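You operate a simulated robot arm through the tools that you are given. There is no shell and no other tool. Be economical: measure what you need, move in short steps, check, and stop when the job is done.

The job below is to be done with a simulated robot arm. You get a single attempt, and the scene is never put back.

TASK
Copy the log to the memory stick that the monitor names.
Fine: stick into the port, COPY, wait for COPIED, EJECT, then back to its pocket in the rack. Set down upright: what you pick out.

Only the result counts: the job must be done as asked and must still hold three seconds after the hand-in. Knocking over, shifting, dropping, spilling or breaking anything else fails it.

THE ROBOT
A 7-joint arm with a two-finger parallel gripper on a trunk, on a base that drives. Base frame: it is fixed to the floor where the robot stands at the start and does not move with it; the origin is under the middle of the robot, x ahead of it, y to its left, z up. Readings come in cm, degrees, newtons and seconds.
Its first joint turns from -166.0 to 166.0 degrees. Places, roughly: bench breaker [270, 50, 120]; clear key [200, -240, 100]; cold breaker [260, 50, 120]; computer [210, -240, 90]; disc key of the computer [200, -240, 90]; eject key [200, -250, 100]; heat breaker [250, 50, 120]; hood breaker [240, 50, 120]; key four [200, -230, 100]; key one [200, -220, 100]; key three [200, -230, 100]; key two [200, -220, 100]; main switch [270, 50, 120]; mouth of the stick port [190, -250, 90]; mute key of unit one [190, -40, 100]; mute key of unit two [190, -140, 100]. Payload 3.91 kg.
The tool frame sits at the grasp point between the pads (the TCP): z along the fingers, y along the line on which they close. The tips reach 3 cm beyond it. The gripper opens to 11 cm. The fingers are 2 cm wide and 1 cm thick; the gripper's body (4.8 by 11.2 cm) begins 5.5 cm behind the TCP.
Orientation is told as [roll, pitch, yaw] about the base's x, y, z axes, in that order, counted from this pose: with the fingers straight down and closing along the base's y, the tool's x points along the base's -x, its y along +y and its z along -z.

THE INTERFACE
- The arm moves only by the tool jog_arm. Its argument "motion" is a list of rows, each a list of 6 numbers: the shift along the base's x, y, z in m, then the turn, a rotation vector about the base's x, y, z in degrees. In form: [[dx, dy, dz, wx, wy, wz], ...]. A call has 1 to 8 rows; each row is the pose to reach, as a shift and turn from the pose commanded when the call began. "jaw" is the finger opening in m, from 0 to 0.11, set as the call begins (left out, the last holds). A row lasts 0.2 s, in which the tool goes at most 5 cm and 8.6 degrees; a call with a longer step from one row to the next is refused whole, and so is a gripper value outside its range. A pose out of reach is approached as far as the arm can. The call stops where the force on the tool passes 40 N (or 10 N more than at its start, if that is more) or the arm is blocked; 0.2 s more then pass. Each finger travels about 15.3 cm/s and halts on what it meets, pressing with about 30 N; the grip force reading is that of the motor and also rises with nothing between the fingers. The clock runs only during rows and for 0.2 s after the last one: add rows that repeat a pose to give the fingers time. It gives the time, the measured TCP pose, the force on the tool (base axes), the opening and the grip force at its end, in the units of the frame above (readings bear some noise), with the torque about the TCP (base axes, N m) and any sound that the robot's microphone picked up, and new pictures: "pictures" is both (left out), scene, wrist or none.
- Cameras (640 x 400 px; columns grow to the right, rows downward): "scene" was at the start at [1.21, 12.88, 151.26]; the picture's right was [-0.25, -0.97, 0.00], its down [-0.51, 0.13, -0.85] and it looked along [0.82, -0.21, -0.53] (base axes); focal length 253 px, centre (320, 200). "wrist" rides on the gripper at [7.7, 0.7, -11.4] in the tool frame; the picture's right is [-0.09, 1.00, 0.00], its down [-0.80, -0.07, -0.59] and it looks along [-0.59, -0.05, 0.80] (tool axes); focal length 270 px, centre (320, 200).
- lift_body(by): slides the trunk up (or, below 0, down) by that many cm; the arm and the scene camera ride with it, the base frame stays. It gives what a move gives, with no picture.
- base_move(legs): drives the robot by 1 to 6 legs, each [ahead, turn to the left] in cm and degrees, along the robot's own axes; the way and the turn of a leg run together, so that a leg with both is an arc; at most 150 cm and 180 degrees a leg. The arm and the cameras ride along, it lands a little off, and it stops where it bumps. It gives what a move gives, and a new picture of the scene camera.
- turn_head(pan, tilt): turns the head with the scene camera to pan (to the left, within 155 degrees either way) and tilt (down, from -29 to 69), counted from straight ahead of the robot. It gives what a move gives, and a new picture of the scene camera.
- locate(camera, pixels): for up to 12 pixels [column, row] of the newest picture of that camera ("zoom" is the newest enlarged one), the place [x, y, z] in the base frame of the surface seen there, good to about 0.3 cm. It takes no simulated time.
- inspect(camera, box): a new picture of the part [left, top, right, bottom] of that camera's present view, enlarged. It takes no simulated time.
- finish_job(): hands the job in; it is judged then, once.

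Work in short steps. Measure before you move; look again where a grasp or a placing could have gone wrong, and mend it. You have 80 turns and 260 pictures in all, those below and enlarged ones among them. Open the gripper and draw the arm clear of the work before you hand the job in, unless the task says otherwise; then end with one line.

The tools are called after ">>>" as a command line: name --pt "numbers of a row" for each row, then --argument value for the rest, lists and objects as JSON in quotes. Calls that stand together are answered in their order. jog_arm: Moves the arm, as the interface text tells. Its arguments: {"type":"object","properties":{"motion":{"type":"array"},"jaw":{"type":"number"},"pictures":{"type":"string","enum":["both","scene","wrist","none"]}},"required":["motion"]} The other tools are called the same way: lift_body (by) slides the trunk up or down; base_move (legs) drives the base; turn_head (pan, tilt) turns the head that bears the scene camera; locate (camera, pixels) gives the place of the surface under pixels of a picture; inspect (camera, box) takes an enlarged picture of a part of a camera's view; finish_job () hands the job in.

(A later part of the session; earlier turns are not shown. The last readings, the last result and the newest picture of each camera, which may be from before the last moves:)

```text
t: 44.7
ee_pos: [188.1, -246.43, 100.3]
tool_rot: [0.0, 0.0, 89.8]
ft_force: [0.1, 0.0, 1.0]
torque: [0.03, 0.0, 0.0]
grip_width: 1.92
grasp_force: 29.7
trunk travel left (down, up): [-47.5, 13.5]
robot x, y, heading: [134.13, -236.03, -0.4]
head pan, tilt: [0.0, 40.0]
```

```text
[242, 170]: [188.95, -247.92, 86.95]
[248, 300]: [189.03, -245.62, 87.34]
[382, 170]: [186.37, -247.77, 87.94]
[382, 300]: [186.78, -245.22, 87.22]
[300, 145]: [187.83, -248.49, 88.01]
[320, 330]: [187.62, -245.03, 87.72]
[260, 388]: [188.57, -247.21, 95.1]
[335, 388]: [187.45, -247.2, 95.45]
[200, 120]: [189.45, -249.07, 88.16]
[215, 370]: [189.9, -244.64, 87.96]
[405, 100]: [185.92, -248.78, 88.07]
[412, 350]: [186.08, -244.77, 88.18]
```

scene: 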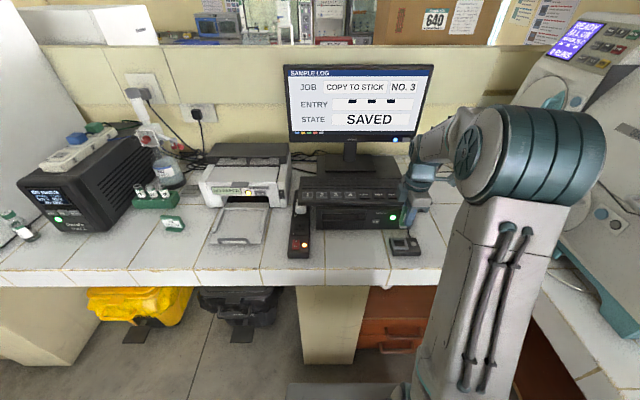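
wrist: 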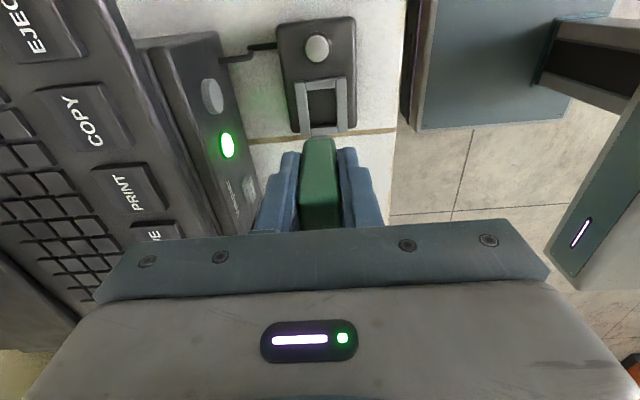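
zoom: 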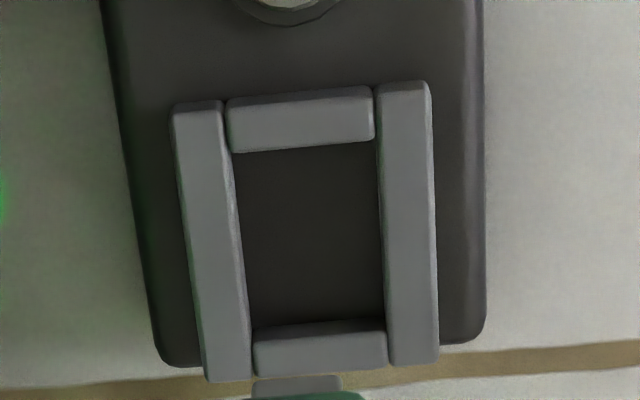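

Stick centre ≈(188.0,-246.1), slot centre ≈(188.0,-246.38). I shift y by -0.27 cm and lower until the plug sits just over the collar.

>>> jog_arm --pt "0 -0.0027 0 0 0 0" --pt "0 -0.0027 -0.03 0 0 0" --pt "0 -0.0027 -0.06 0 0 0" --pt "0 -0.0027 -0.06 0 0 0" --pictures "both"

>>> inspect --camera "scene" --box '[374, 216, 438, 256]'

>>> inspect --camera "wrist" --box '[256, 80, 384, 160]'

```text
t: 45.7
ee_pos: [188.13, -246.93, 94.18]
tool_rot: [0.0, 0.0, 89.9]
ft_force: [0.1, -0.5, -0.4]
torque: [0.0, 0.03, -0.01]
grip_width: 1.91
grasp_force: 30.0
trunk travel left (down, up): [-47.5, 13.5]
robot x, y, heading: [134.33, -235.81, -0.2]
head pan, tilt: [0.0, 40.0]
```

scene: 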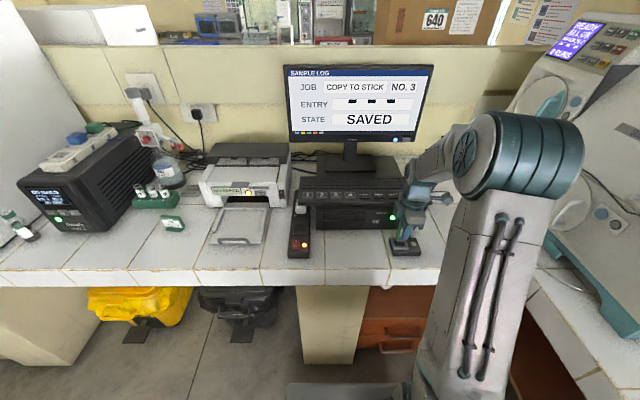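
wrist: 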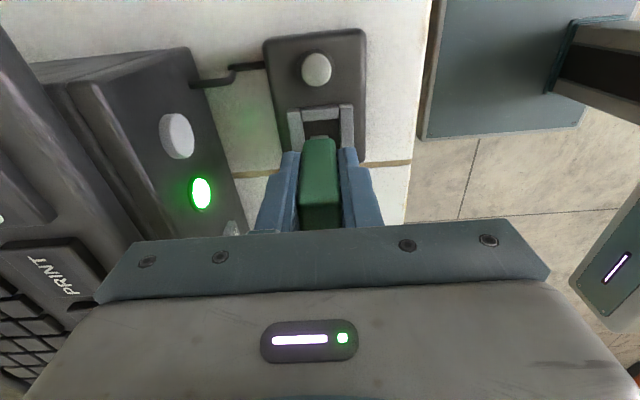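

```text
10.00 times, centred on (406, 236) of scene
```

zoom: 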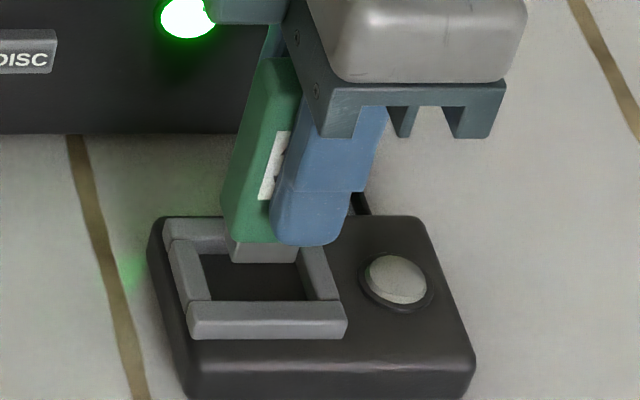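

```text
5.00 times, centred on (320, 120) of wrist
```

zoom: 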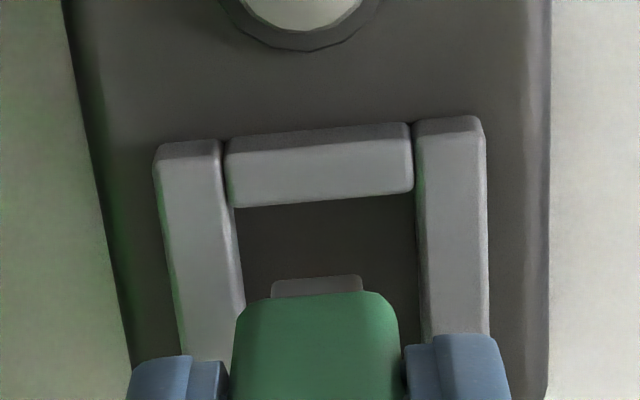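

>>> locate --camera "zoom" --pixels '[[280, 287], [350, 284], [315, 286], [315, 330], [242, 340], [390, 320], [195, 300], [455, 290], [320, 160], [228, 260], [420, 260], [320, 205]]'

>>> inspect --camera "scene" --box '[374, 216, 438, 256]'

>>> locate --camera "zoom" --pixels '[[228, 200], [232, 225], [238, 255], [262, 250], [295, 255], [185, 240], [178, 240], [245, 235], [190, 270], [325, 275], [260, 315], [195, 235]]'

```text
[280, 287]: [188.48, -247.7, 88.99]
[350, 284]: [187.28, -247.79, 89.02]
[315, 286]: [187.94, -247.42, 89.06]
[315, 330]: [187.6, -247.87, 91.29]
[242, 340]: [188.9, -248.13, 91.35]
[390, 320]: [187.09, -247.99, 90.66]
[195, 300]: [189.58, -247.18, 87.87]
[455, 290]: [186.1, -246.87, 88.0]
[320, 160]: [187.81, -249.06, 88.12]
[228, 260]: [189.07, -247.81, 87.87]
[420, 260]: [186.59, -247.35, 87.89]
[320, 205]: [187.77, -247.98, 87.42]
```

```text
10.00 times, centred on (406, 236) of scene
```

zoom: 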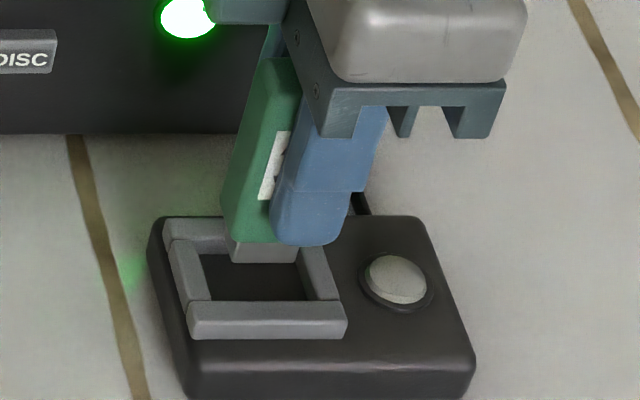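

```text
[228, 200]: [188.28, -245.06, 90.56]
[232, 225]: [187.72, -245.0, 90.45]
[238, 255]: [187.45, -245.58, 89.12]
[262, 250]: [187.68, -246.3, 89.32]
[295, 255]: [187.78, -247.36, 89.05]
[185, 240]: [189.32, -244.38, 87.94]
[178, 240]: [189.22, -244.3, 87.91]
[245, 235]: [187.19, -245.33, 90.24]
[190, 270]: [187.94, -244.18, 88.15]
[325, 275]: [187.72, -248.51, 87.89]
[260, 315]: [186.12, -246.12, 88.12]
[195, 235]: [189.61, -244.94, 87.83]
```

Stick centre y ≈-246.5 vs slot -246.38; x aligned. I correct +0.12 cm and lower slowly by 1.5 cm.

>>> jog_arm --pt "0 0.0012 0 0 0 0" --pt "0 0.0012 -0.005 0 0 0" --pt "0 0.0012 -0.01 0 0 0" --pt "0 0.0012 -0.015 0 0 0" --pt "0 0.0012 -0.015 0 0 0" --pictures "none"

>>> inspect --camera "scene" --box '[374, 216, 438, 256]'

>>> inspect --camera "wrist" --box '[256, 80, 384, 160]'

```text
t: 46.9
ee_pos: [188.12, -246.79, 92.75]
tool_rot: [0.0, 0.0, 89.7]
ft_force: [-1.5, -1.1, -0.5]
torque: [-0.05, 0.06, 0.0]
grip_width: 1.92
grasp_force: 30.2
trunk travel left (down, up): [-47.5, 13.5]
robot x, y, heading: [134.02, -235.53, -0.2]
head pan, tilt: [0.0, 40.0]
```

```text
10.00 times, centred on (406, 236) of scene
```

zoom: 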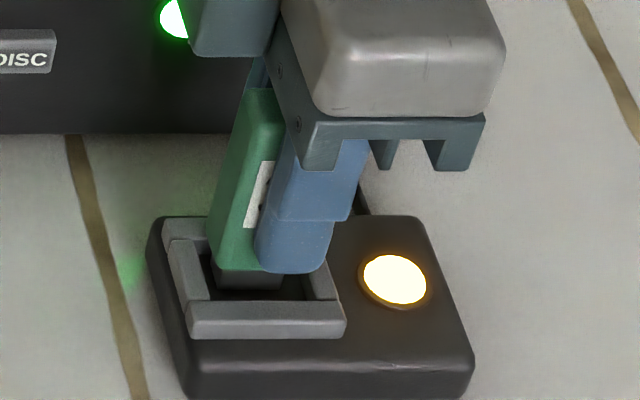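

```text
5.00 times, centred on (320, 120) of wrist
```

zoom: 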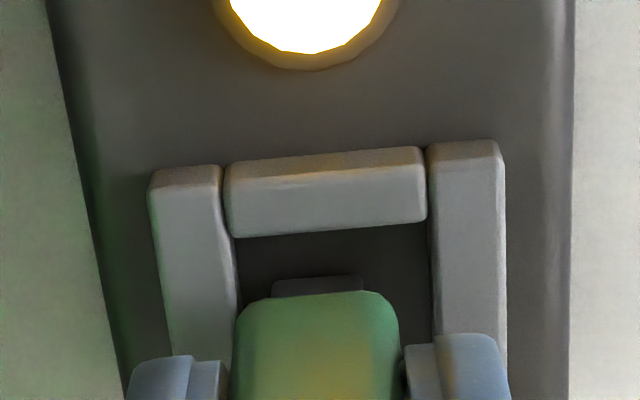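

The dock lamp lit at (395,280): the stick is detected. I lower further till it seats.

>>> jog_arm --pt "0 0 -0.003 0 0 0" --pt "0 0 -0.006 0 0 0" --pt "0 0 -0.006 0 0 0" --pictures "none"

>>> inspect --camera "scene" --box '[374, 216, 438, 256]'

```text
t: 47.7
ee_pos: [188.03, -246.76, 92.33]
tool_rot: [-0.3, 0.1, 89.8]
ft_force: [1.6, -2.3, 32.5]
torque: [-0.02, -0.02, 0.01]
grip_width: 1.98
grasp_force: 29.7
trunk travel left (down, up): [-47.5, 13.5]
robot x, y, heading: [134.06, -236.23, -0.4]
head pan, tilt: [0.0, 40.0]
```

```text
10.00 times, centred on (406, 236) of scene
```

zoom: 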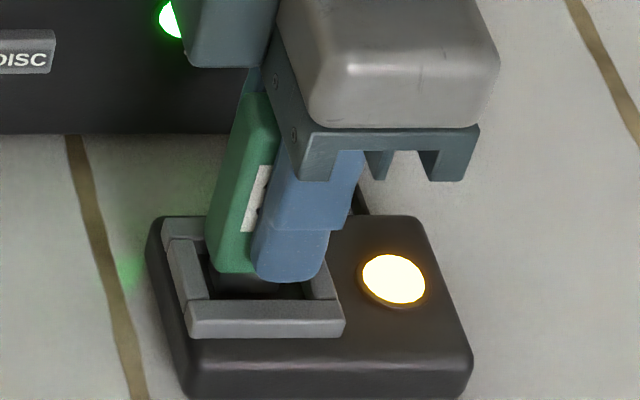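

Contact (32 N down): the plug stands on the port's floor. I relieve the press and open the fingers modestly.

>>> jog_arm --pt "0 0 0.003 0 0 0" --pt "0 0 0.003 0 0 0" --pictures "none"

>>> jog_arm --pt "0 0 0 0 0 0" --pt "0 0 0 0 0 0" --jaw 0.045 --pictures "none"

>>> inspect --camera "scene" --box '[374, 216, 438, 256]'

>>> inspect --camera "wrist" --box '[224, 80, 416, 240]'

```text
t: 48.3
ee_pos: [188.13, -246.7, 92.32]
tool_rot: [0.0, -0.1, 89.7]
ft_force: [3.4, -1.2, 13.3]
torque: [-0.1, -0.16, -0.01]
grip_width: 1.9
grasp_force: 29.8
trunk travel left (down, up): [-47.5, 13.5]
robot x, y, heading: [134.03, -235.55, -0.2]
head pan, tilt: [0.0, 40.0]
```

```text
t: 48.9
ee_pos: [188.12, -246.77, 92.36]
tool_rot: [0.1, 0.0, 89.9]
ft_force: [0.9, 0.7, 0.0]
torque: [0.0, 0.0, 0.01]
grip_width: 4.53
grasp_force: 0.0
trunk travel left (down, up): [-47.5, 13.5]
robot x, y, heading: [134.43, -236.03, -0.2]
head pan, tilt: [0.0, 40.0]
```

```text
10.00 times, centred on (406, 236) of scene
```

zoom: 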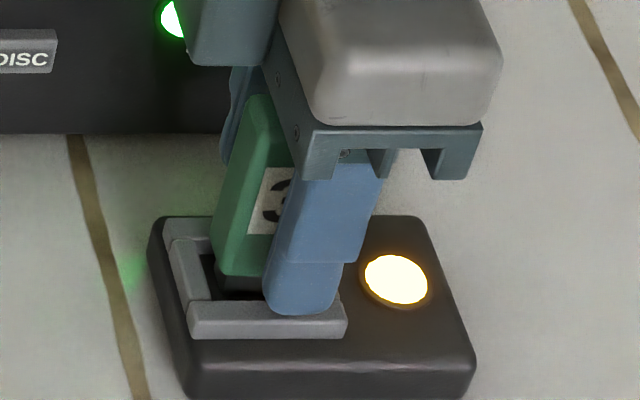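

```text
2.50 times, centred on (320, 160) of wrist
```

zoom: 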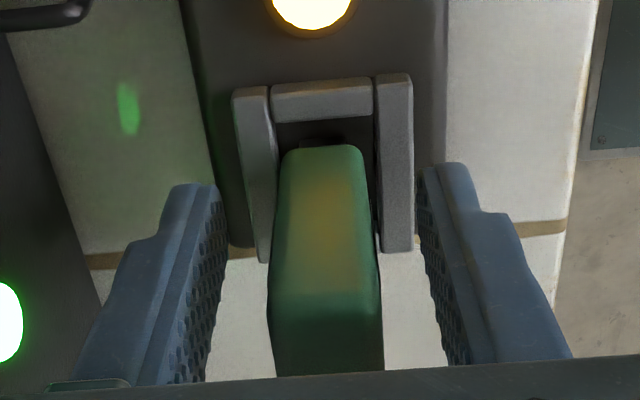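

The stick stands upright, lamp on. I rise straight up and read the screen.

>>> jog_arm --pt "0 0 0.02 0 0 0" --pt "0 0 0.05 0 0 0" --pt "0 0 0.09 0 0 0" --pt "0 0 0.13 0 0 0" --pt "0 0 0.16 0 0 0" --pt "0 0 0.16 0 0 0" --pictures "scene"

>>> inspect --camera "scene" --box '[374, 176, 438, 256]'

>>> inspect --camera "wrist" --box '[0, 0, 400, 250]'

```text
t: 50.3
ee_pos: [188.16, -246.62, 108.4]
tool_rot: [-0.1, 0.0, 89.7]
ft_force: [0.4, -0.1, 0.1]
torque: [0.01, 0.02, 0.02]
grip_width: 4.49
grasp_force: 0.2
trunk travel left (down, up): [-47.5, 13.5]
robot x, y, heading: [134.5, -235.96, -0.4]
head pan, tilt: [0.0, 40.0]
```

scene: 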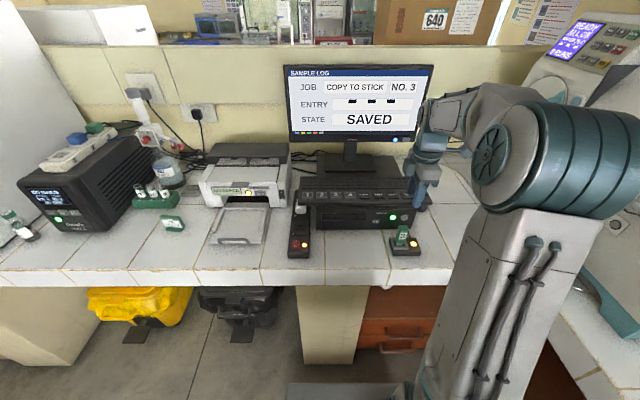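

```text
5.00 times, centred on (406, 216) of scene
```

zoom: 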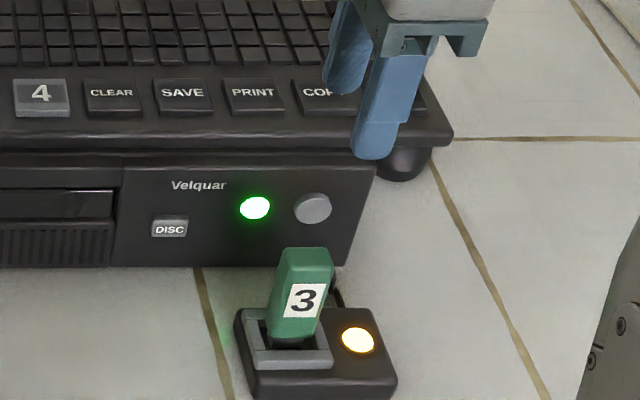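

```text
1.60 times, centred on (200, 125) of wrist
```

zoom: 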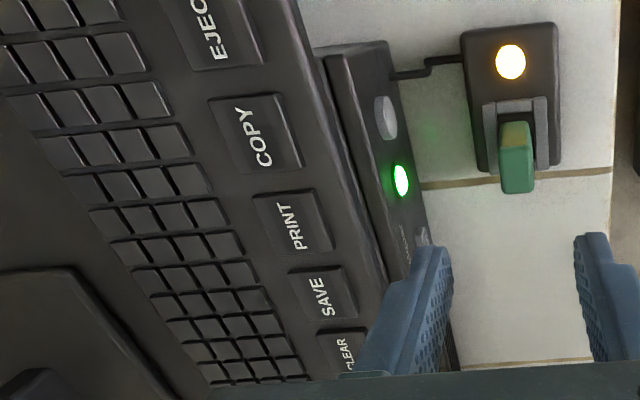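

Stick stands well in the port. I measure the COPY and EJECT keys in this wrist zoom.

>>> locate --camera "zoom" --pixels '[[258, 137], [215, 105], [275, 98], [235, 170], [298, 165], [290, 222], [322, 292], [225, 40], [195, 65], [258, 60], [320, 110], [130, 190]]'

```text
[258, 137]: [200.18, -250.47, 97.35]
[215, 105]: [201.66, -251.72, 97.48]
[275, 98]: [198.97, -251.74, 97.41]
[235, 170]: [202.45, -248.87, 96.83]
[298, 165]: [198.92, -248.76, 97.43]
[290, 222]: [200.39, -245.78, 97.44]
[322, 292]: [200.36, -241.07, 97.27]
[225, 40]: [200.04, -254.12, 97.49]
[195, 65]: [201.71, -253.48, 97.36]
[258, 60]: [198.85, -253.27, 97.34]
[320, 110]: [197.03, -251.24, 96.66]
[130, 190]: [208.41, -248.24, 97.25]
```

COPY centre ≈(200.3,-250.3,97.4), EJECT ≈(200.3,-254.9). I close the fingers and go to 1.5 cm above COPY.

>>> jog_arm --pt "0.03 -0.009 0 0 0 0" --pt "0.06 -0.018 0 0 0 0" --pt "0.09 -0.027 0 0 0 0" --pt "0.1215 -0.0365 0 0 0 0" --pt "0.1215 -0.0365 -0.03 0 0 0" --pt "0.1215 -0.0365 -0.065 0 0 0" --pt "0.1215 -0.0365 -0.065 0 0 0" --jaw 0.0 --pictures "wrist"

>>> inspect --camera "scene" --box '[366, 170, 446, 220]'

```text
t: 51.9
ee_pos: [200.4, -250.35, 101.97]
tool_rot: [0.0, -0.1, 89.8]
ft_force: [-0.4, -0.1, 1.2]
torque: [-0.02, -0.01, 0.01]
grip_width: 0.02
grasp_force: 30.1
trunk travel left (down, up): [-47.5, 13.5]
robot x, y, heading: [134.18, -236.28, -0.3]
head pan, tilt: [0.0, 40.0]
```

wrist: 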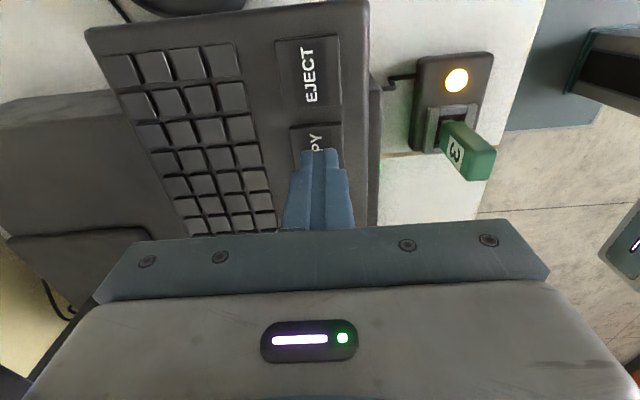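

```text
8.00 times, centred on (406, 195) of scene
```

zoom: 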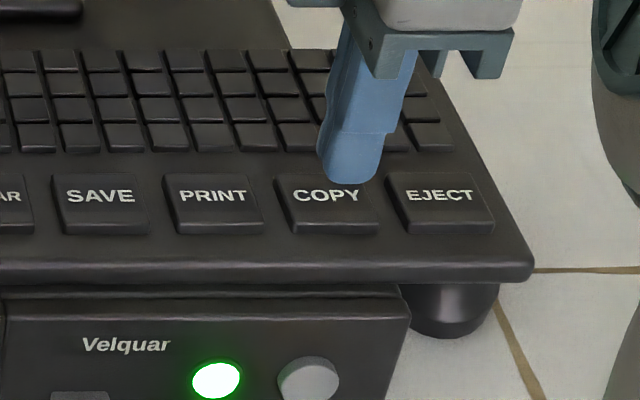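

The fingertips hover over COPY. I press and release.

>>> jog_arm --pt "0 0 -0.008 0 0 0" --pt "0 0 -0.014 0 0 0" --pt "0 0 -0.018 0 0 0" --pt "0 0 -0.021 0 0 0" --pictures "none"

>>> inspect --camera "scene" --box '[280, 60, 440, 260]'

```text
t: 52.9
ee_pos: [200.31, -250.33, 100.03]
tool_rot: [-0.2, 0.0, 89.7]
ft_force: [3.4, -1.1, 9.9]
torque: [0.01, -0.05, 0.0]
grip_width: 0.04
grasp_force: 29.8
trunk travel left (down, up): [-47.5, 13.5]
robot x, y, heading: [134.35, -235.64, -0.3]
head pan, tilt: [0.0, 40.0]
heard: click
```

```text
2.00 times, centred on (360, 160) of scene
```

zoom: 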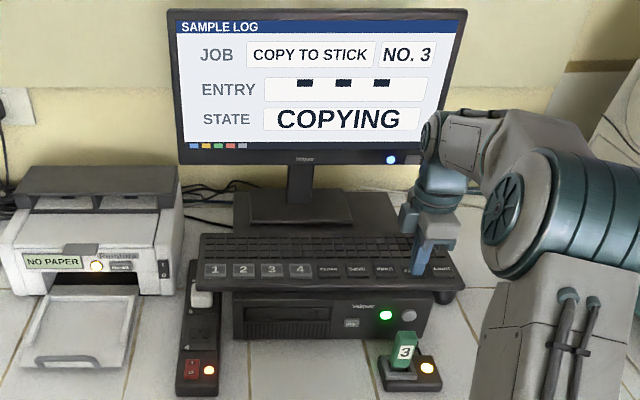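

A click, and the state reads COPYING. I rise and wait in place.

>>> jog_arm --pt "0 0 0.02 0 0 0" --pt "0 0 0.022 0 0 0" --pt "0 0 0.022 0 0 0" --pt "0 0 0.022 0 0 0" --pt "0 0 0.022 0 0 0" --pt "0 0 0.022 0 0 0" --pt "0 0 0.022 0 0 0" --pt "0 0 0.022 0 0 0" --pictures "none"

>>> jog_arm --pt "0 0 0 0 0 0" --pt "0 0 0 0 0 0" --pt "0 0 0 0 0 0" --pt "0 0 0 0 0 0" --pt "0 0 0 0 0 0" --pt "0 0 0 0 0 0" --pt "0 0 0 0 0 0" --pt "0 0 0 0 0 0" --pictures "none"

>>> inspect --camera "scene" --box '[280, 60, 440, 260]'

```text
t: 54.7
ee_pos: [200.49, -250.31, 102.02]
tool_rot: [-0.1, 0.1, 89.7]
ft_force: [0.5, 0.1, 0.0]
torque: [0.0, -0.02, 0.01]
grip_width: 0.0
grasp_force: 29.9
trunk travel left (down, up): [-47.5, 13.5]
robot x, y, heading: [134.82, -235.7, -0.3]
head pan, tilt: [0.0, 40.0]
```

```text
t: 56.5
ee_pos: [200.43, -250.32, 101.99]
tool_rot: [0.0, 0.1, 89.8]
ft_force: [0.0, -0.4, 0.6]
torque: [0.01, -0.04, -0.01]
grip_width: 0.0
grasp_force: 29.8
trunk travel left (down, up): [-47.5, 13.5]
robot x, y, heading: [134.29, -235.85, -0.2]
head pan, tilt: [0.0, 40.0]
```

```text
2.00 times, centred on (360, 160) of scene
```

zoom: 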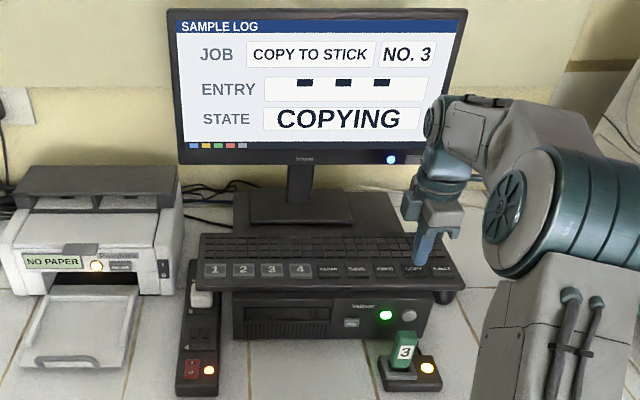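

Still COPYING. I meanwhile move over to EJECT (y −4.6 cm, hovering 1.6 cm above) and keep waiting.

>>> jog_arm --pt "0 -0.023 0.01 0 0 0" --pt "0 -0.046 0 0 0 0" --pt "0 -0.046 0 0 0 0" --pt "0 -0.046 0 0 0 0" --pt "0 -0.046 0 0 0 0" --pt "0 -0.046 0 0 0 0" --pt "0 -0.046 0 0 0 0" --pt "0 -0.046 0 0 0 0" --pictures "none"

>>> jog_arm --pt "0 0 0 0 0 0" --pt "0 0 0 0 0 0" --pt "0 0 0 0 0 0" --pt "0 0 0 0 0 0" --pt "0 0 0 0 0 0" --pt "0 0 0 0 0 0" --pt "0 0 0 0 0 0" --pt "0 0 0 0 0 0" --pictures "none"

>>> inspect --camera "scene" --box '[280, 60, 440, 260]'

>>> inspect --camera "scene" --box '[366, 170, 446, 220]'

```text
t: 58.3
ee_pos: [200.27, -254.88, 102.01]
tool_rot: [0.0, 0.0, 89.7]
ft_force: [-0.3, -0.3, -0.7]
torque: [-0.03, -0.01, 0.0]
grip_width: 0.0
grasp_force: 30.1
trunk travel left (down, up): [-47.5, 13.5]
robot x, y, heading: [134.29, -235.77, -0.3]
head pan, tilt: [0.0, 40.0]
```

```text
t: 60.1
ee_pos: [200.24, -254.97, 102.06]
tool_rot: [0.0, 0.0, 89.8]
ft_force: [-0.7, -0.2, -0.3]
torque: [0.02, 0.01, 0.02]
grip_width: 0.0
grasp_force: 29.9
trunk travel left (down, up): [-47.5, 13.5]
robot x, y, heading: [134.24, -235.8, -0.3]
head pan, tilt: [0.0, 40.0]
```

```text
2.00 times, centred on (360, 160) of scene
```

zoom: 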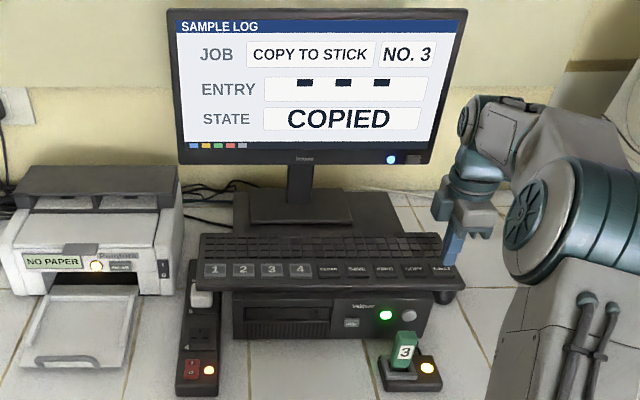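

```text
8.00 times, centred on (406, 195) of scene
```

zoom: 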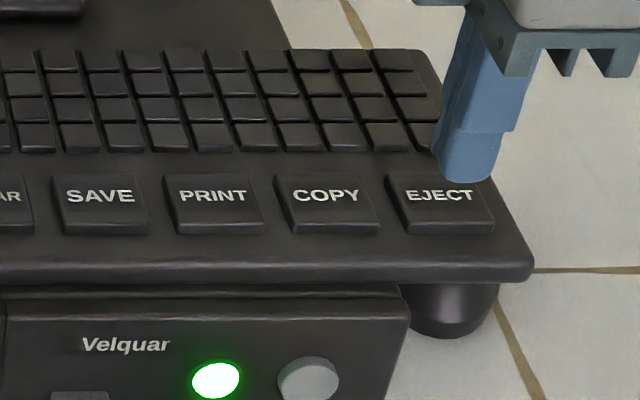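

The state reads COPIED. I press EJECT, shifted 0.3 cm left for centring.

>>> jog_arm --pt "0 0.003 -0.008 0 0 0" --pt "0 0.003 -0.014 0 0 0" --pt "0 0.003 -0.018 0 0 0" --pt "0 0.003 -0.021 0 0 0" --pictures "none"

>>> jog_arm --pt "0 0 0.03 0 0 0" --pt "0 0 0.07 0 0 0" --pt "0 0 0.07 0 0 0" --pictures "none"

>>> inspect --camera "scene" --box '[280, 60, 440, 260]'

```text
t: 61.1
ee_pos: [200.33, -254.66, 100.16]
tool_rot: [-0.1, 0.1, 89.7]
ft_force: [-1.0, 0.0, 8.5]
torque: [-0.04, 0.04, 0.01]
grip_width: 0.0
grasp_force: 30.0
trunk travel left (down, up): [-47.5, 13.5]
robot x, y, heading: [134.21, -236.09, -0.5]
head pan, tilt: [0.0, 40.0]
heard: click
```

```text
t: 61.9
ee_pos: [200.36, -254.62, 106.99]
tool_rot: [0.0, 0.0, 89.8]
ft_force: [-0.1, 0.1, 1.0]
torque: [-0.01, -0.05, -0.02]
grip_width: 0.0
grasp_force: 30.5
trunk travel left (down, up): [-47.5, 13.5]
robot x, y, heading: [133.95, -236.35, -0.4]
head pan, tilt: [0.0, 40.0]
```

```text
2.00 times, centred on (360, 160) of scene
```

zoom: 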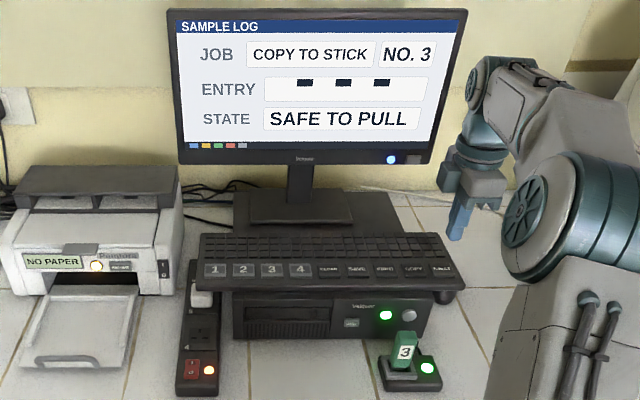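

SAFE TO PULL, lamp green. I go back above the stick with the fingers opened.

>>> jog_arm --pt "-0.03 0.02 0.01 0 0 0" --pt "-0.06 0.04 0.01 0 0 0" --pt "-0.09 0.06 0.01 0 0 0" --pt "-0.1225 0.08 0.01 0 0 0" --pt "-0.1225 0.08 -0.02 0 0 0" --pt "-0.1225 0.08 -0.05 0 0 0" --pt "-0.1225 0.08 -0.05 0 0 0" --jaw 0.045 --pictures "wrist"

>>> inspect --camera "wrist" --box '[224, 80, 416, 240]'

>>> inspect --camera "scene" --box '[366, 200, 446, 260]'

```text
t: 63.5
ee_pos: [187.92, -246.78, 102.01]
tool_rot: [0.0, 0.0, 89.7]
ft_force: [-1.5, -0.4, 1.2]
torque: [0.01, 0.02, -0.01]
grip_width: 4.52
grasp_force: 0.0
trunk travel left (down, up): [-47.5, 13.5]
robot x, y, heading: [133.92, -235.86, -0.4]
head pan, tilt: [0.0, 40.0]
```

wrist: 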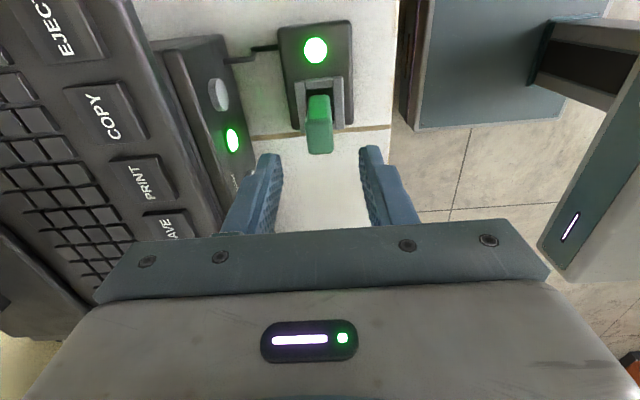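

```text
2.50 times, centred on (320, 160) of wrist
```

zoom: 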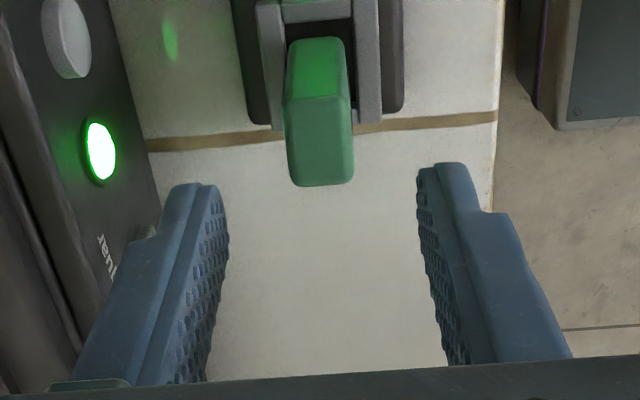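

```text
6.67 times, centred on (406, 230) of scene
```

zoom: 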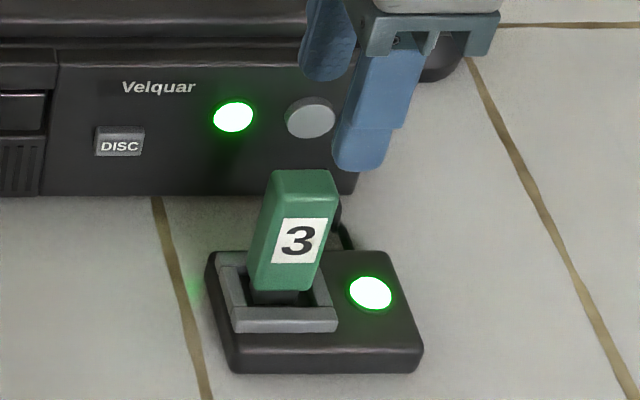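

Fingers straddle the stick. I lower to TCP z≈92.4 with a small +0.25 cm y correction.

>>> jog_arm --pt "0.001 0.0025 -0.03 0 0 0" --pt "0.001 0.0025 -0.06 0 0 0" --pt "0.001 0.0025 -0.08 0 0 0" --pt "0.001 0.0025 -0.096 0 0 0" --pt "0.001 0.0025 -0.096 0 0 0" --pictures "none"

>>> jog_arm --pt "0 0 0 0 0 0" --pt "0 0 0 0 0 0" --pt "0 0 0 0 0 0" --jaw 0.01 --pictures "none"

>>> inspect --camera "scene" --box '[366, 200, 446, 260]'

>>> inspect --camera "wrist" --box '[224, 80, 416, 240]'

```text
t: 64.7
ee_pos: [188.26, -246.29, 92.4]
tool_rot: [0.1, 0.0, 89.7]
ft_force: [-0.7, -0.5, -0.6]
torque: [0.02, -0.03, 0.03]
grip_width: 4.5
grasp_force: 0.0
trunk travel left (down, up): [-47.5, 13.5]
robot x, y, heading: [134.22, -235.58, -0.4]
head pan, tilt: [0.0, 40.0]
```

```text
t: 65.5
ee_pos: [188.09, -246.41, 92.43]
tool_rot: [0.0, 0.1, 89.7]
ft_force: [-2.4, -0.8, 0.3]
torque: [0.01, 0.1, 0.0]
grip_width: 1.89
grasp_force: 30.4
trunk travel left (down, up): [-47.5, 13.5]
robot x, y, heading: [134.16, -235.45, -0.4]
head pan, tilt: [0.0, 40.0]
```

```text
6.67 times, centred on (406, 230) of scene
```

zoom: 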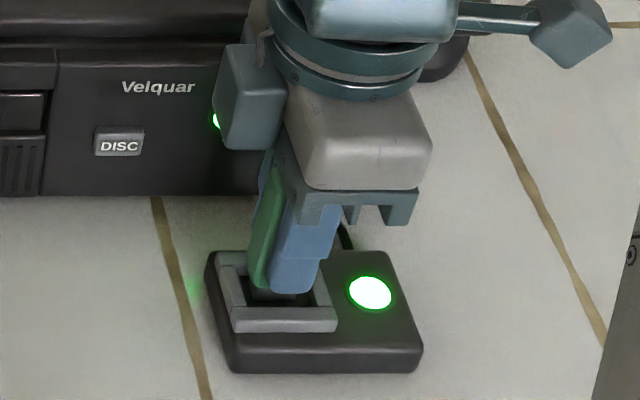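

```text
2.50 times, centred on (320, 160) of wrist
```

zoom: 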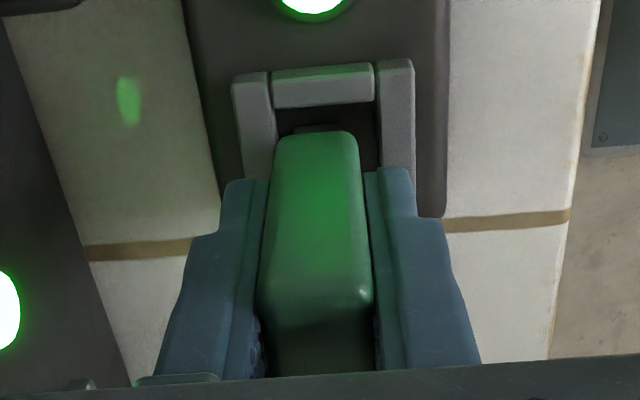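

Gripped (1.89 cm, 30 N). I lift straight out and up to about z 122.

>>> jog_arm --pt "0 0 0.02 0 0 0" --pt "0 0 0.05 0 0 0" --pt "0 0 0.1 0 0 0" --pt "0 0 0.15 0 0 0" --pt "0 0 0.2 0 0 0" --pt "0 0 0.25 0 0 0" --pt "0 0 0.3 0 0 0" --pt "0 0 0.3 0 0 0" --pictures "scene"

>>> inspect --camera "scene" --box '[280, 60, 440, 260]'

```text
t: 67.3
ee_pos: [188.1, -246.41, 122.61]
tool_rot: [-0.1, 0.0, 89.8]
ft_force: [0.4, 0.9, -0.3]
torque: [-0.02, -0.02, -0.02]
grip_width: 1.91
grasp_force: 30.1
trunk travel left (down, up): [-47.5, 13.5]
robot x, y, heading: [134.36, -236.3, -0.3]
head pan, tilt: [0.0, 40.0]
```

scene: 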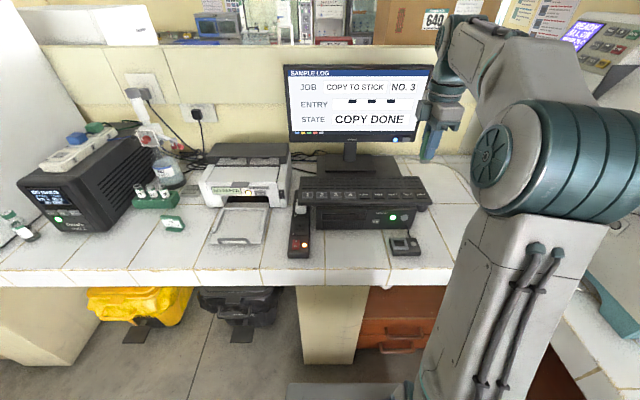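

```text
2.00 times, centred on (360, 160) of scene
```

zoom: 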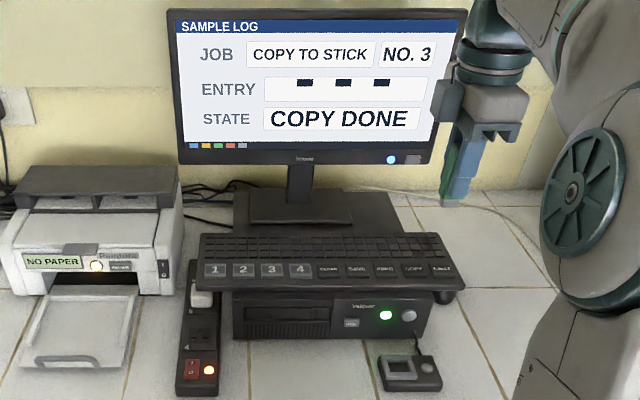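

The monitor says COPY DONE. I draw the arm in as before and retrace the drive in reverse.

>>> jog_arm --pt "-0.03 0.014 0 0 0 0" --pt "-0.062 0.028 0 0 0 0" --pt "-0.062 0.028 0 0 0 0" --pictures "none"

>>> base_move --legs '[[0, -10], [-58, 0], [0, -45], [-148, 0], [0, -35]]'

```text
t: 68.1
ee_pos: [181.97, -243.55, 122.4]
tool_rot: [0.1, 0.0, 89.8]
ft_force: [-0.4, -0.6, -0.2]
torque: [-0.03, -0.02, 0.0]
grip_width: 1.93
grasp_force: 30.2
trunk travel left (down, up): [-47.5, 13.5]
robot x, y, heading: [134.21, -236.27, -0.2]
head pan, tilt: [0.0, 40.0]
```

```text
t: 82.7
ee_pos: [-16.55, -155.29, 122.35]
tool_rot: [0.0, 0.0, 2.4]
ft_force: [0.1, -0.1, 0.4]
torque: [-0.01, -0.01, 0.0]
grip_width: 1.92
grasp_force: 29.5
trunk travel left (down, up): [-47.5, 13.5]
robot x, y, heading: [-11.53, -107.26, -87.5]
head pan, tilt: [0.0, 40.0]
```

scene: 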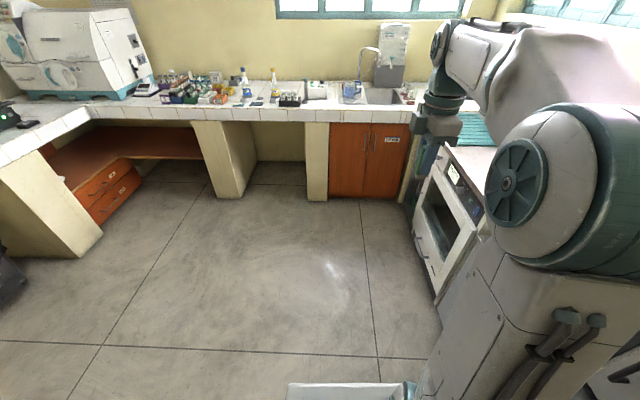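

I straighten to -90°, reverse 107 cm, and turn left to face the rack table.

>>> base_move --legs '[[0, -2.6], [-107, 0], [0, 90]]'

>>> turn_head --pan -8 --tilt 40

```text
t: 92.4
ee_pos: [37.52, -7.89, 122.44]
tool_rot: [0.0, -0.1, 88.2]
ft_force: [-0.2, -0.1, 0.4]
torque: [0.0, -0.03, -0.01]
grip_width: 1.96
grasp_force: 29.9
trunk travel left (down, up): [-47.5, 13.5]
robot x, y, heading: [-9.75, 0.99, -2.1]
head pan, tilt: [0.0, 40.0]
```

scene: 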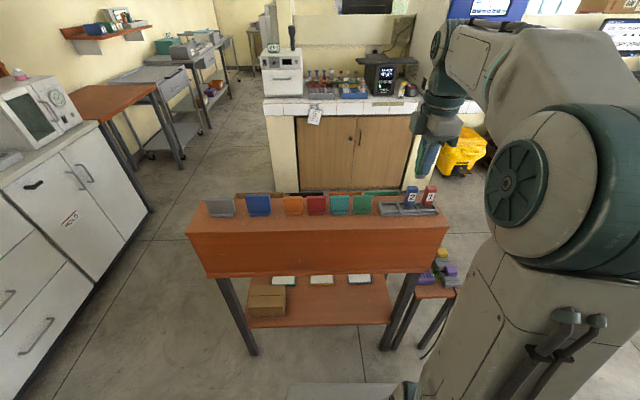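

```text
t: 93.1
ee_pos: [37.51, -7.97, 122.32]
tool_rot: [0.1, 0.1, 88.3]
ft_force: [0.0, -0.2, 0.3]
torque: [-0.01, 0.0, 0.0]
grip_width: 1.92
grasp_force: 29.8
trunk travel left (down, up): [-47.5, 13.5]
robot x, y, heading: [-10.09, 1.03, -2.0]
head pan, tilt: [-8.0, 40.0]
```

scene: 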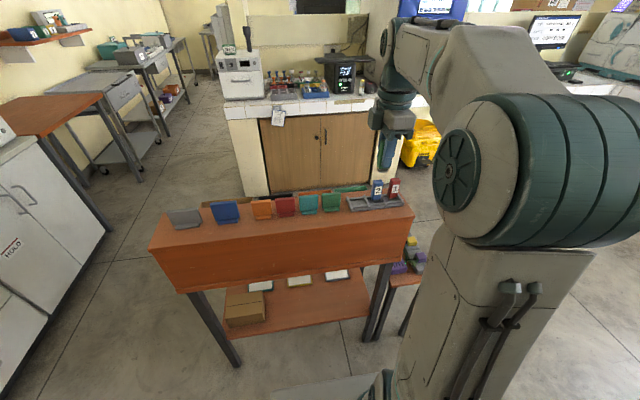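

Reach suffices from here (pocket 58 cm away). I measure the rack's free pocket from this view.

>>> inspect --camera "scene" --box '[336, 170, 416, 220]'

>>> jog_arm --pt "0.035 0.002 0 0 0 1.8" --pt "0.07 0.004 0 0 0 1.8" --pt "0.104 0.006 0 0 0 1.8" --pt "0.104 0.006 0 0 0 1.8" --pictures "wrist"

>>> inspect --camera "wrist" --box '[256, 0, 416, 120]'

```text
8.00 times, centred on (376, 195) of scene
```

zoom: 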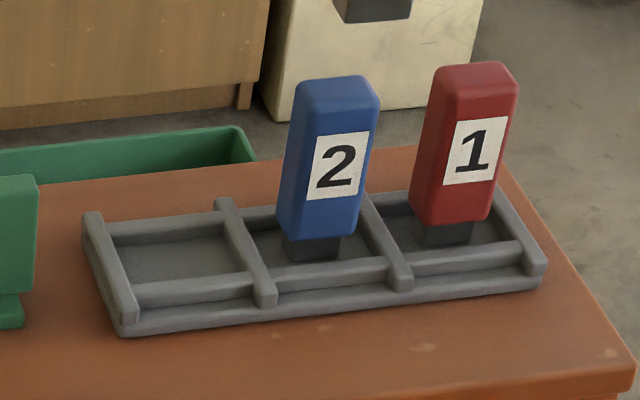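

```text
t: 94.1
ee_pos: [47.88, -7.2, 122.54]
tool_rot: [0.1, 0.0, 89.9]
ft_force: [0.0, -0.2, 0.4]
torque: [0.02, 0.05, 0.01]
grip_width: 1.89
grasp_force: 30.0
trunk travel left (down, up): [-47.5, 13.5]
robot x, y, heading: [-9.87, 0.88, -1.8]
head pan, tilt: [-8.0, 40.0]
```

wrist: 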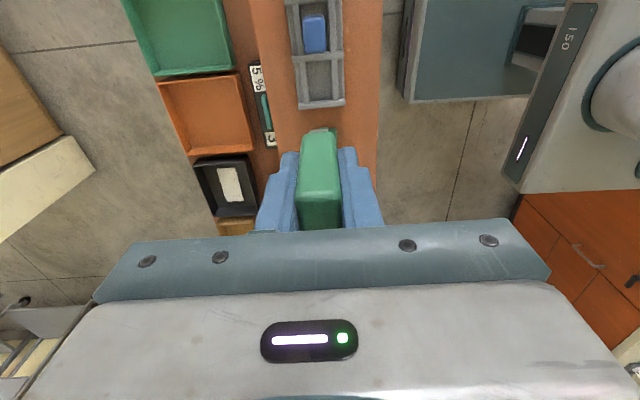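

```text
3.33 times, centred on (336, 60) of wrist
```

zoom: 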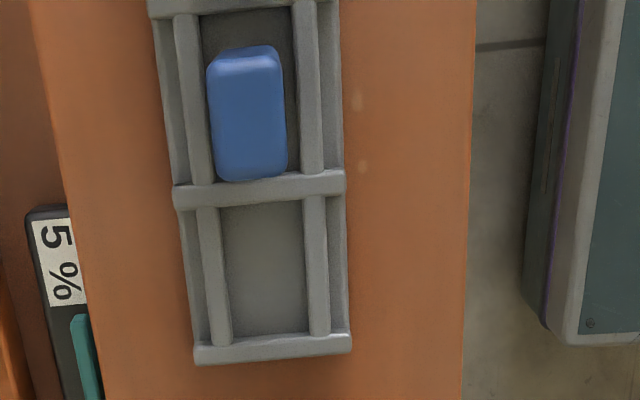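

>>> locate --camera "zoom" --pixels '[[225, 210], [300, 205], [235, 335], [308, 330], [265, 270], [215, 270], [315, 265], [265, 190], [275, 345], [250, 130], [200, 355], [345, 345]]'

>>> inspect --camera "wrist" --box '[256, 110, 384, 240]'

>>> locate --camera "zoom" --pixels '[[265, 150], [360, 150], [315, 150], [315, 250], [265, 250], [365, 250], [310, 95], [320, 88], [290, 92], [345, 92]]'

```text
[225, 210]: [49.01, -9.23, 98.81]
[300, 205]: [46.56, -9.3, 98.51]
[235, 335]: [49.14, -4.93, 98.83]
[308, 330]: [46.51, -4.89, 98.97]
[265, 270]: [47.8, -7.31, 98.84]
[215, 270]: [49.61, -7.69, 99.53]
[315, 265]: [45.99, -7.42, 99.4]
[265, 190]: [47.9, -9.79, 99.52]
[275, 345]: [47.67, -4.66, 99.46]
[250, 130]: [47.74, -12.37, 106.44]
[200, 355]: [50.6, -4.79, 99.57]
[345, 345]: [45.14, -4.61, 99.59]
```

```text
3.08 times, centred on (320, 175) of wrist
```

zoom: 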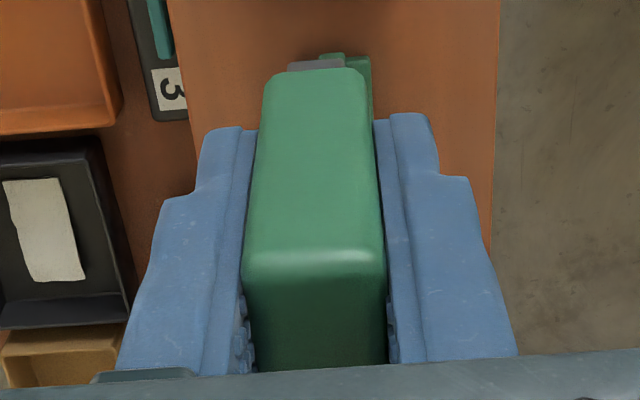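

```text
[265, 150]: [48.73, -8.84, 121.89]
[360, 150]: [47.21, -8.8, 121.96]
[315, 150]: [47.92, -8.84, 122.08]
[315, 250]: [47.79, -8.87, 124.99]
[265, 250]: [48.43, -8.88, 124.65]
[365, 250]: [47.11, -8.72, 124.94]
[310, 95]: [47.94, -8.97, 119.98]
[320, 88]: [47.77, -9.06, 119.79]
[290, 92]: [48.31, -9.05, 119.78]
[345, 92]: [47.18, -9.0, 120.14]
```

Pocket centre ≈(47.8,-7.15), floor 98.8; stick centre ≈(47.9,-7.4). I correct +0.2 cm in y and lower to about 1 cm above seating.

>>> jog_arm --pt "-0.0005 0.002 -0.04 0 0 0" --pt "-0.0005 0.002 -0.08 0 0 0" --pt "-0.0005 0.002 -0.12 0 0 0" --pt "-0.0005 0.002 -0.15 0 0 0" --pt "-0.0005 0.002 -0.172 0 0 0" --pt "-0.0005 0.002 -0.172 0 0 0" --pictures "both"

>>> inspect --camera "scene" --box '[336, 170, 416, 220]'

>>> inspect --camera "wrist" --box '[224, 80, 416, 240]'

```text
t: 95.5
ee_pos: [47.91, -7.11, 105.35]
tool_rot: [0.0, 0.1, 89.9]
ft_force: [-0.7, -0.3, -0.6]
torque: [0.01, 0.05, -0.01]
grip_width: 1.89
grasp_force: 29.8
trunk travel left (down, up): [-47.5, 13.5]
robot x, y, heading: [-9.67, 1.2, -1.8]
head pan, tilt: [-8.0, 40.0]
```

scene: 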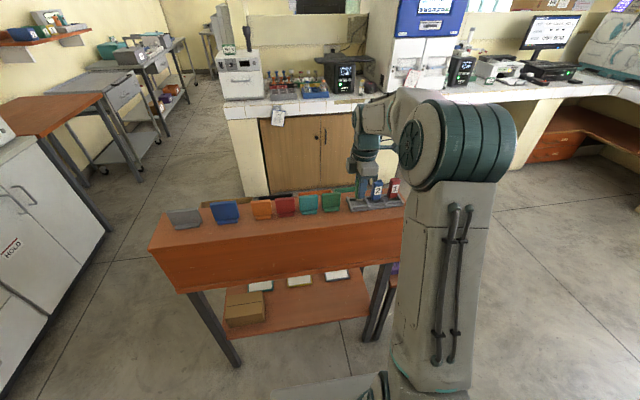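
wrist: 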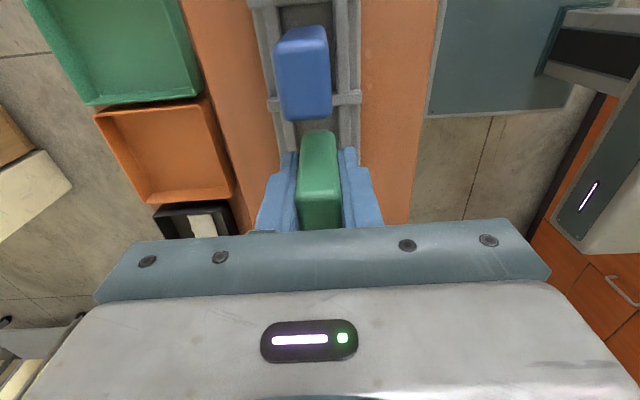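

```text
8.00 times, centred on (376, 195) of scene
```

zoom: 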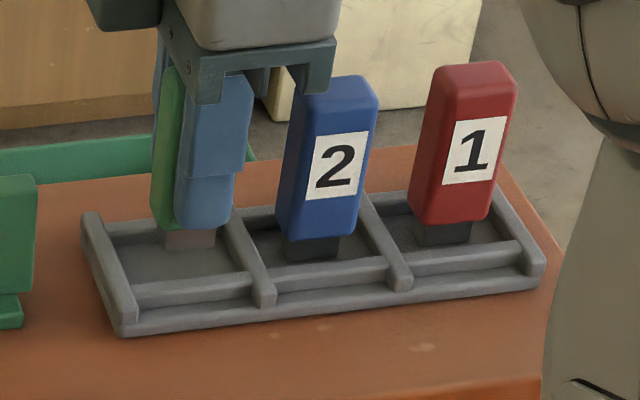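

```text
2.50 times, centred on (320, 160) of wrist
```

zoom: 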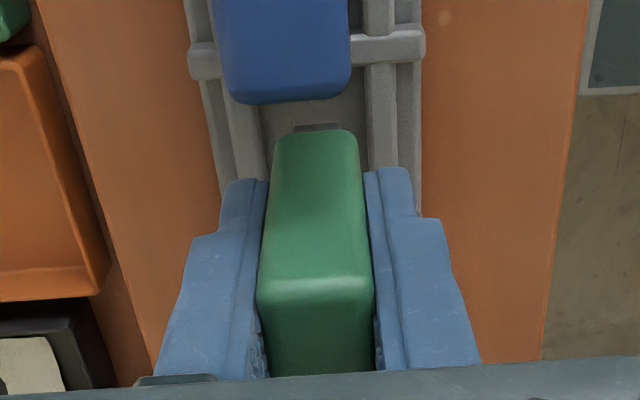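

The plug is over the pocket, clear of the rails. I lower slowly to contact.

>>> jog_arm --pt "0 0 -0.005 0 0 0" --pt "0 0 -0.009 0 0 0" --pt "0 0 -0.0115 0 0 0" --pt "0 0 -0.0115 0 0 0" --pictures "none"

```text
t: 96.5
ee_pos: [47.87, -7.2, 104.13]
tool_rot: [0.0, 0.1, 89.9]
ft_force: [0.4, 0.1, -1.0]
torque: [0.03, -0.05, -0.01]
grip_width: 1.91
grasp_force: 30.0
trunk travel left (down, up): [-47.5, 13.5]
robot x, y, heading: [-9.75, 0.99, -1.7]
head pan, tilt: [-8.0, 40.0]
```

No contact yet; a few more millimetres.

>>> jog_arm --pt "0 0 -0.001 0 0 0" --pt "0 0 -0.002 0 0 0" --pt "0 0 -0.002 0 0 0" --pictures "none"

>>> inspect --camera "scene" --box '[336, 170, 416, 220]'

```text
t: 97.3
ee_pos: [47.98, -6.9, 103.99]
tool_rot: [0.0, 0.0, 89.9]
ft_force: [1.6, 0.2, 0.0]
torque: [0.01, -0.02, -0.02]
grip_width: 1.92
grasp_force: 29.9
trunk travel left (down, up): [-47.5, 13.5]
robot x, y, heading: [-9.84, 1.2, -2.1]
head pan, tilt: [-8.0, 40.0]
```

```text
8.00 times, centred on (376, 195) of scene
```

zoom: 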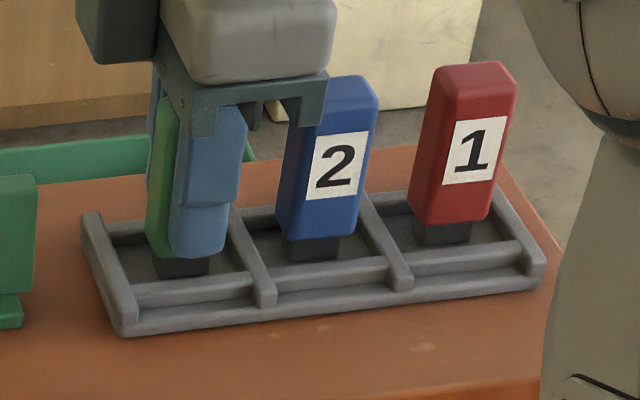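

>>> jog_arm --pt "0 0 -0.001 0 0 0" --pt "0 0 -0.002 0 0 0" --pt "0 0 -0.003 0 0 0" --pt "0 0 -0.003 0 0 0" --pictures "none"

```text
t: 98.3
ee_pos: [47.78, -7.03, 103.85]
tool_rot: [-0.4, 0.1, 89.9]
ft_force: [0.3, -0.8, 29.8]
torque: [-0.02, 0.0, -0.01]
grip_width: 1.9
grasp_force: 30.4
trunk travel left (down, up): [-47.5, 13.5]
robot x, y, heading: [-10.27, 0.75, -1.6]
head pan, tilt: [-8.0, 40.0]
```

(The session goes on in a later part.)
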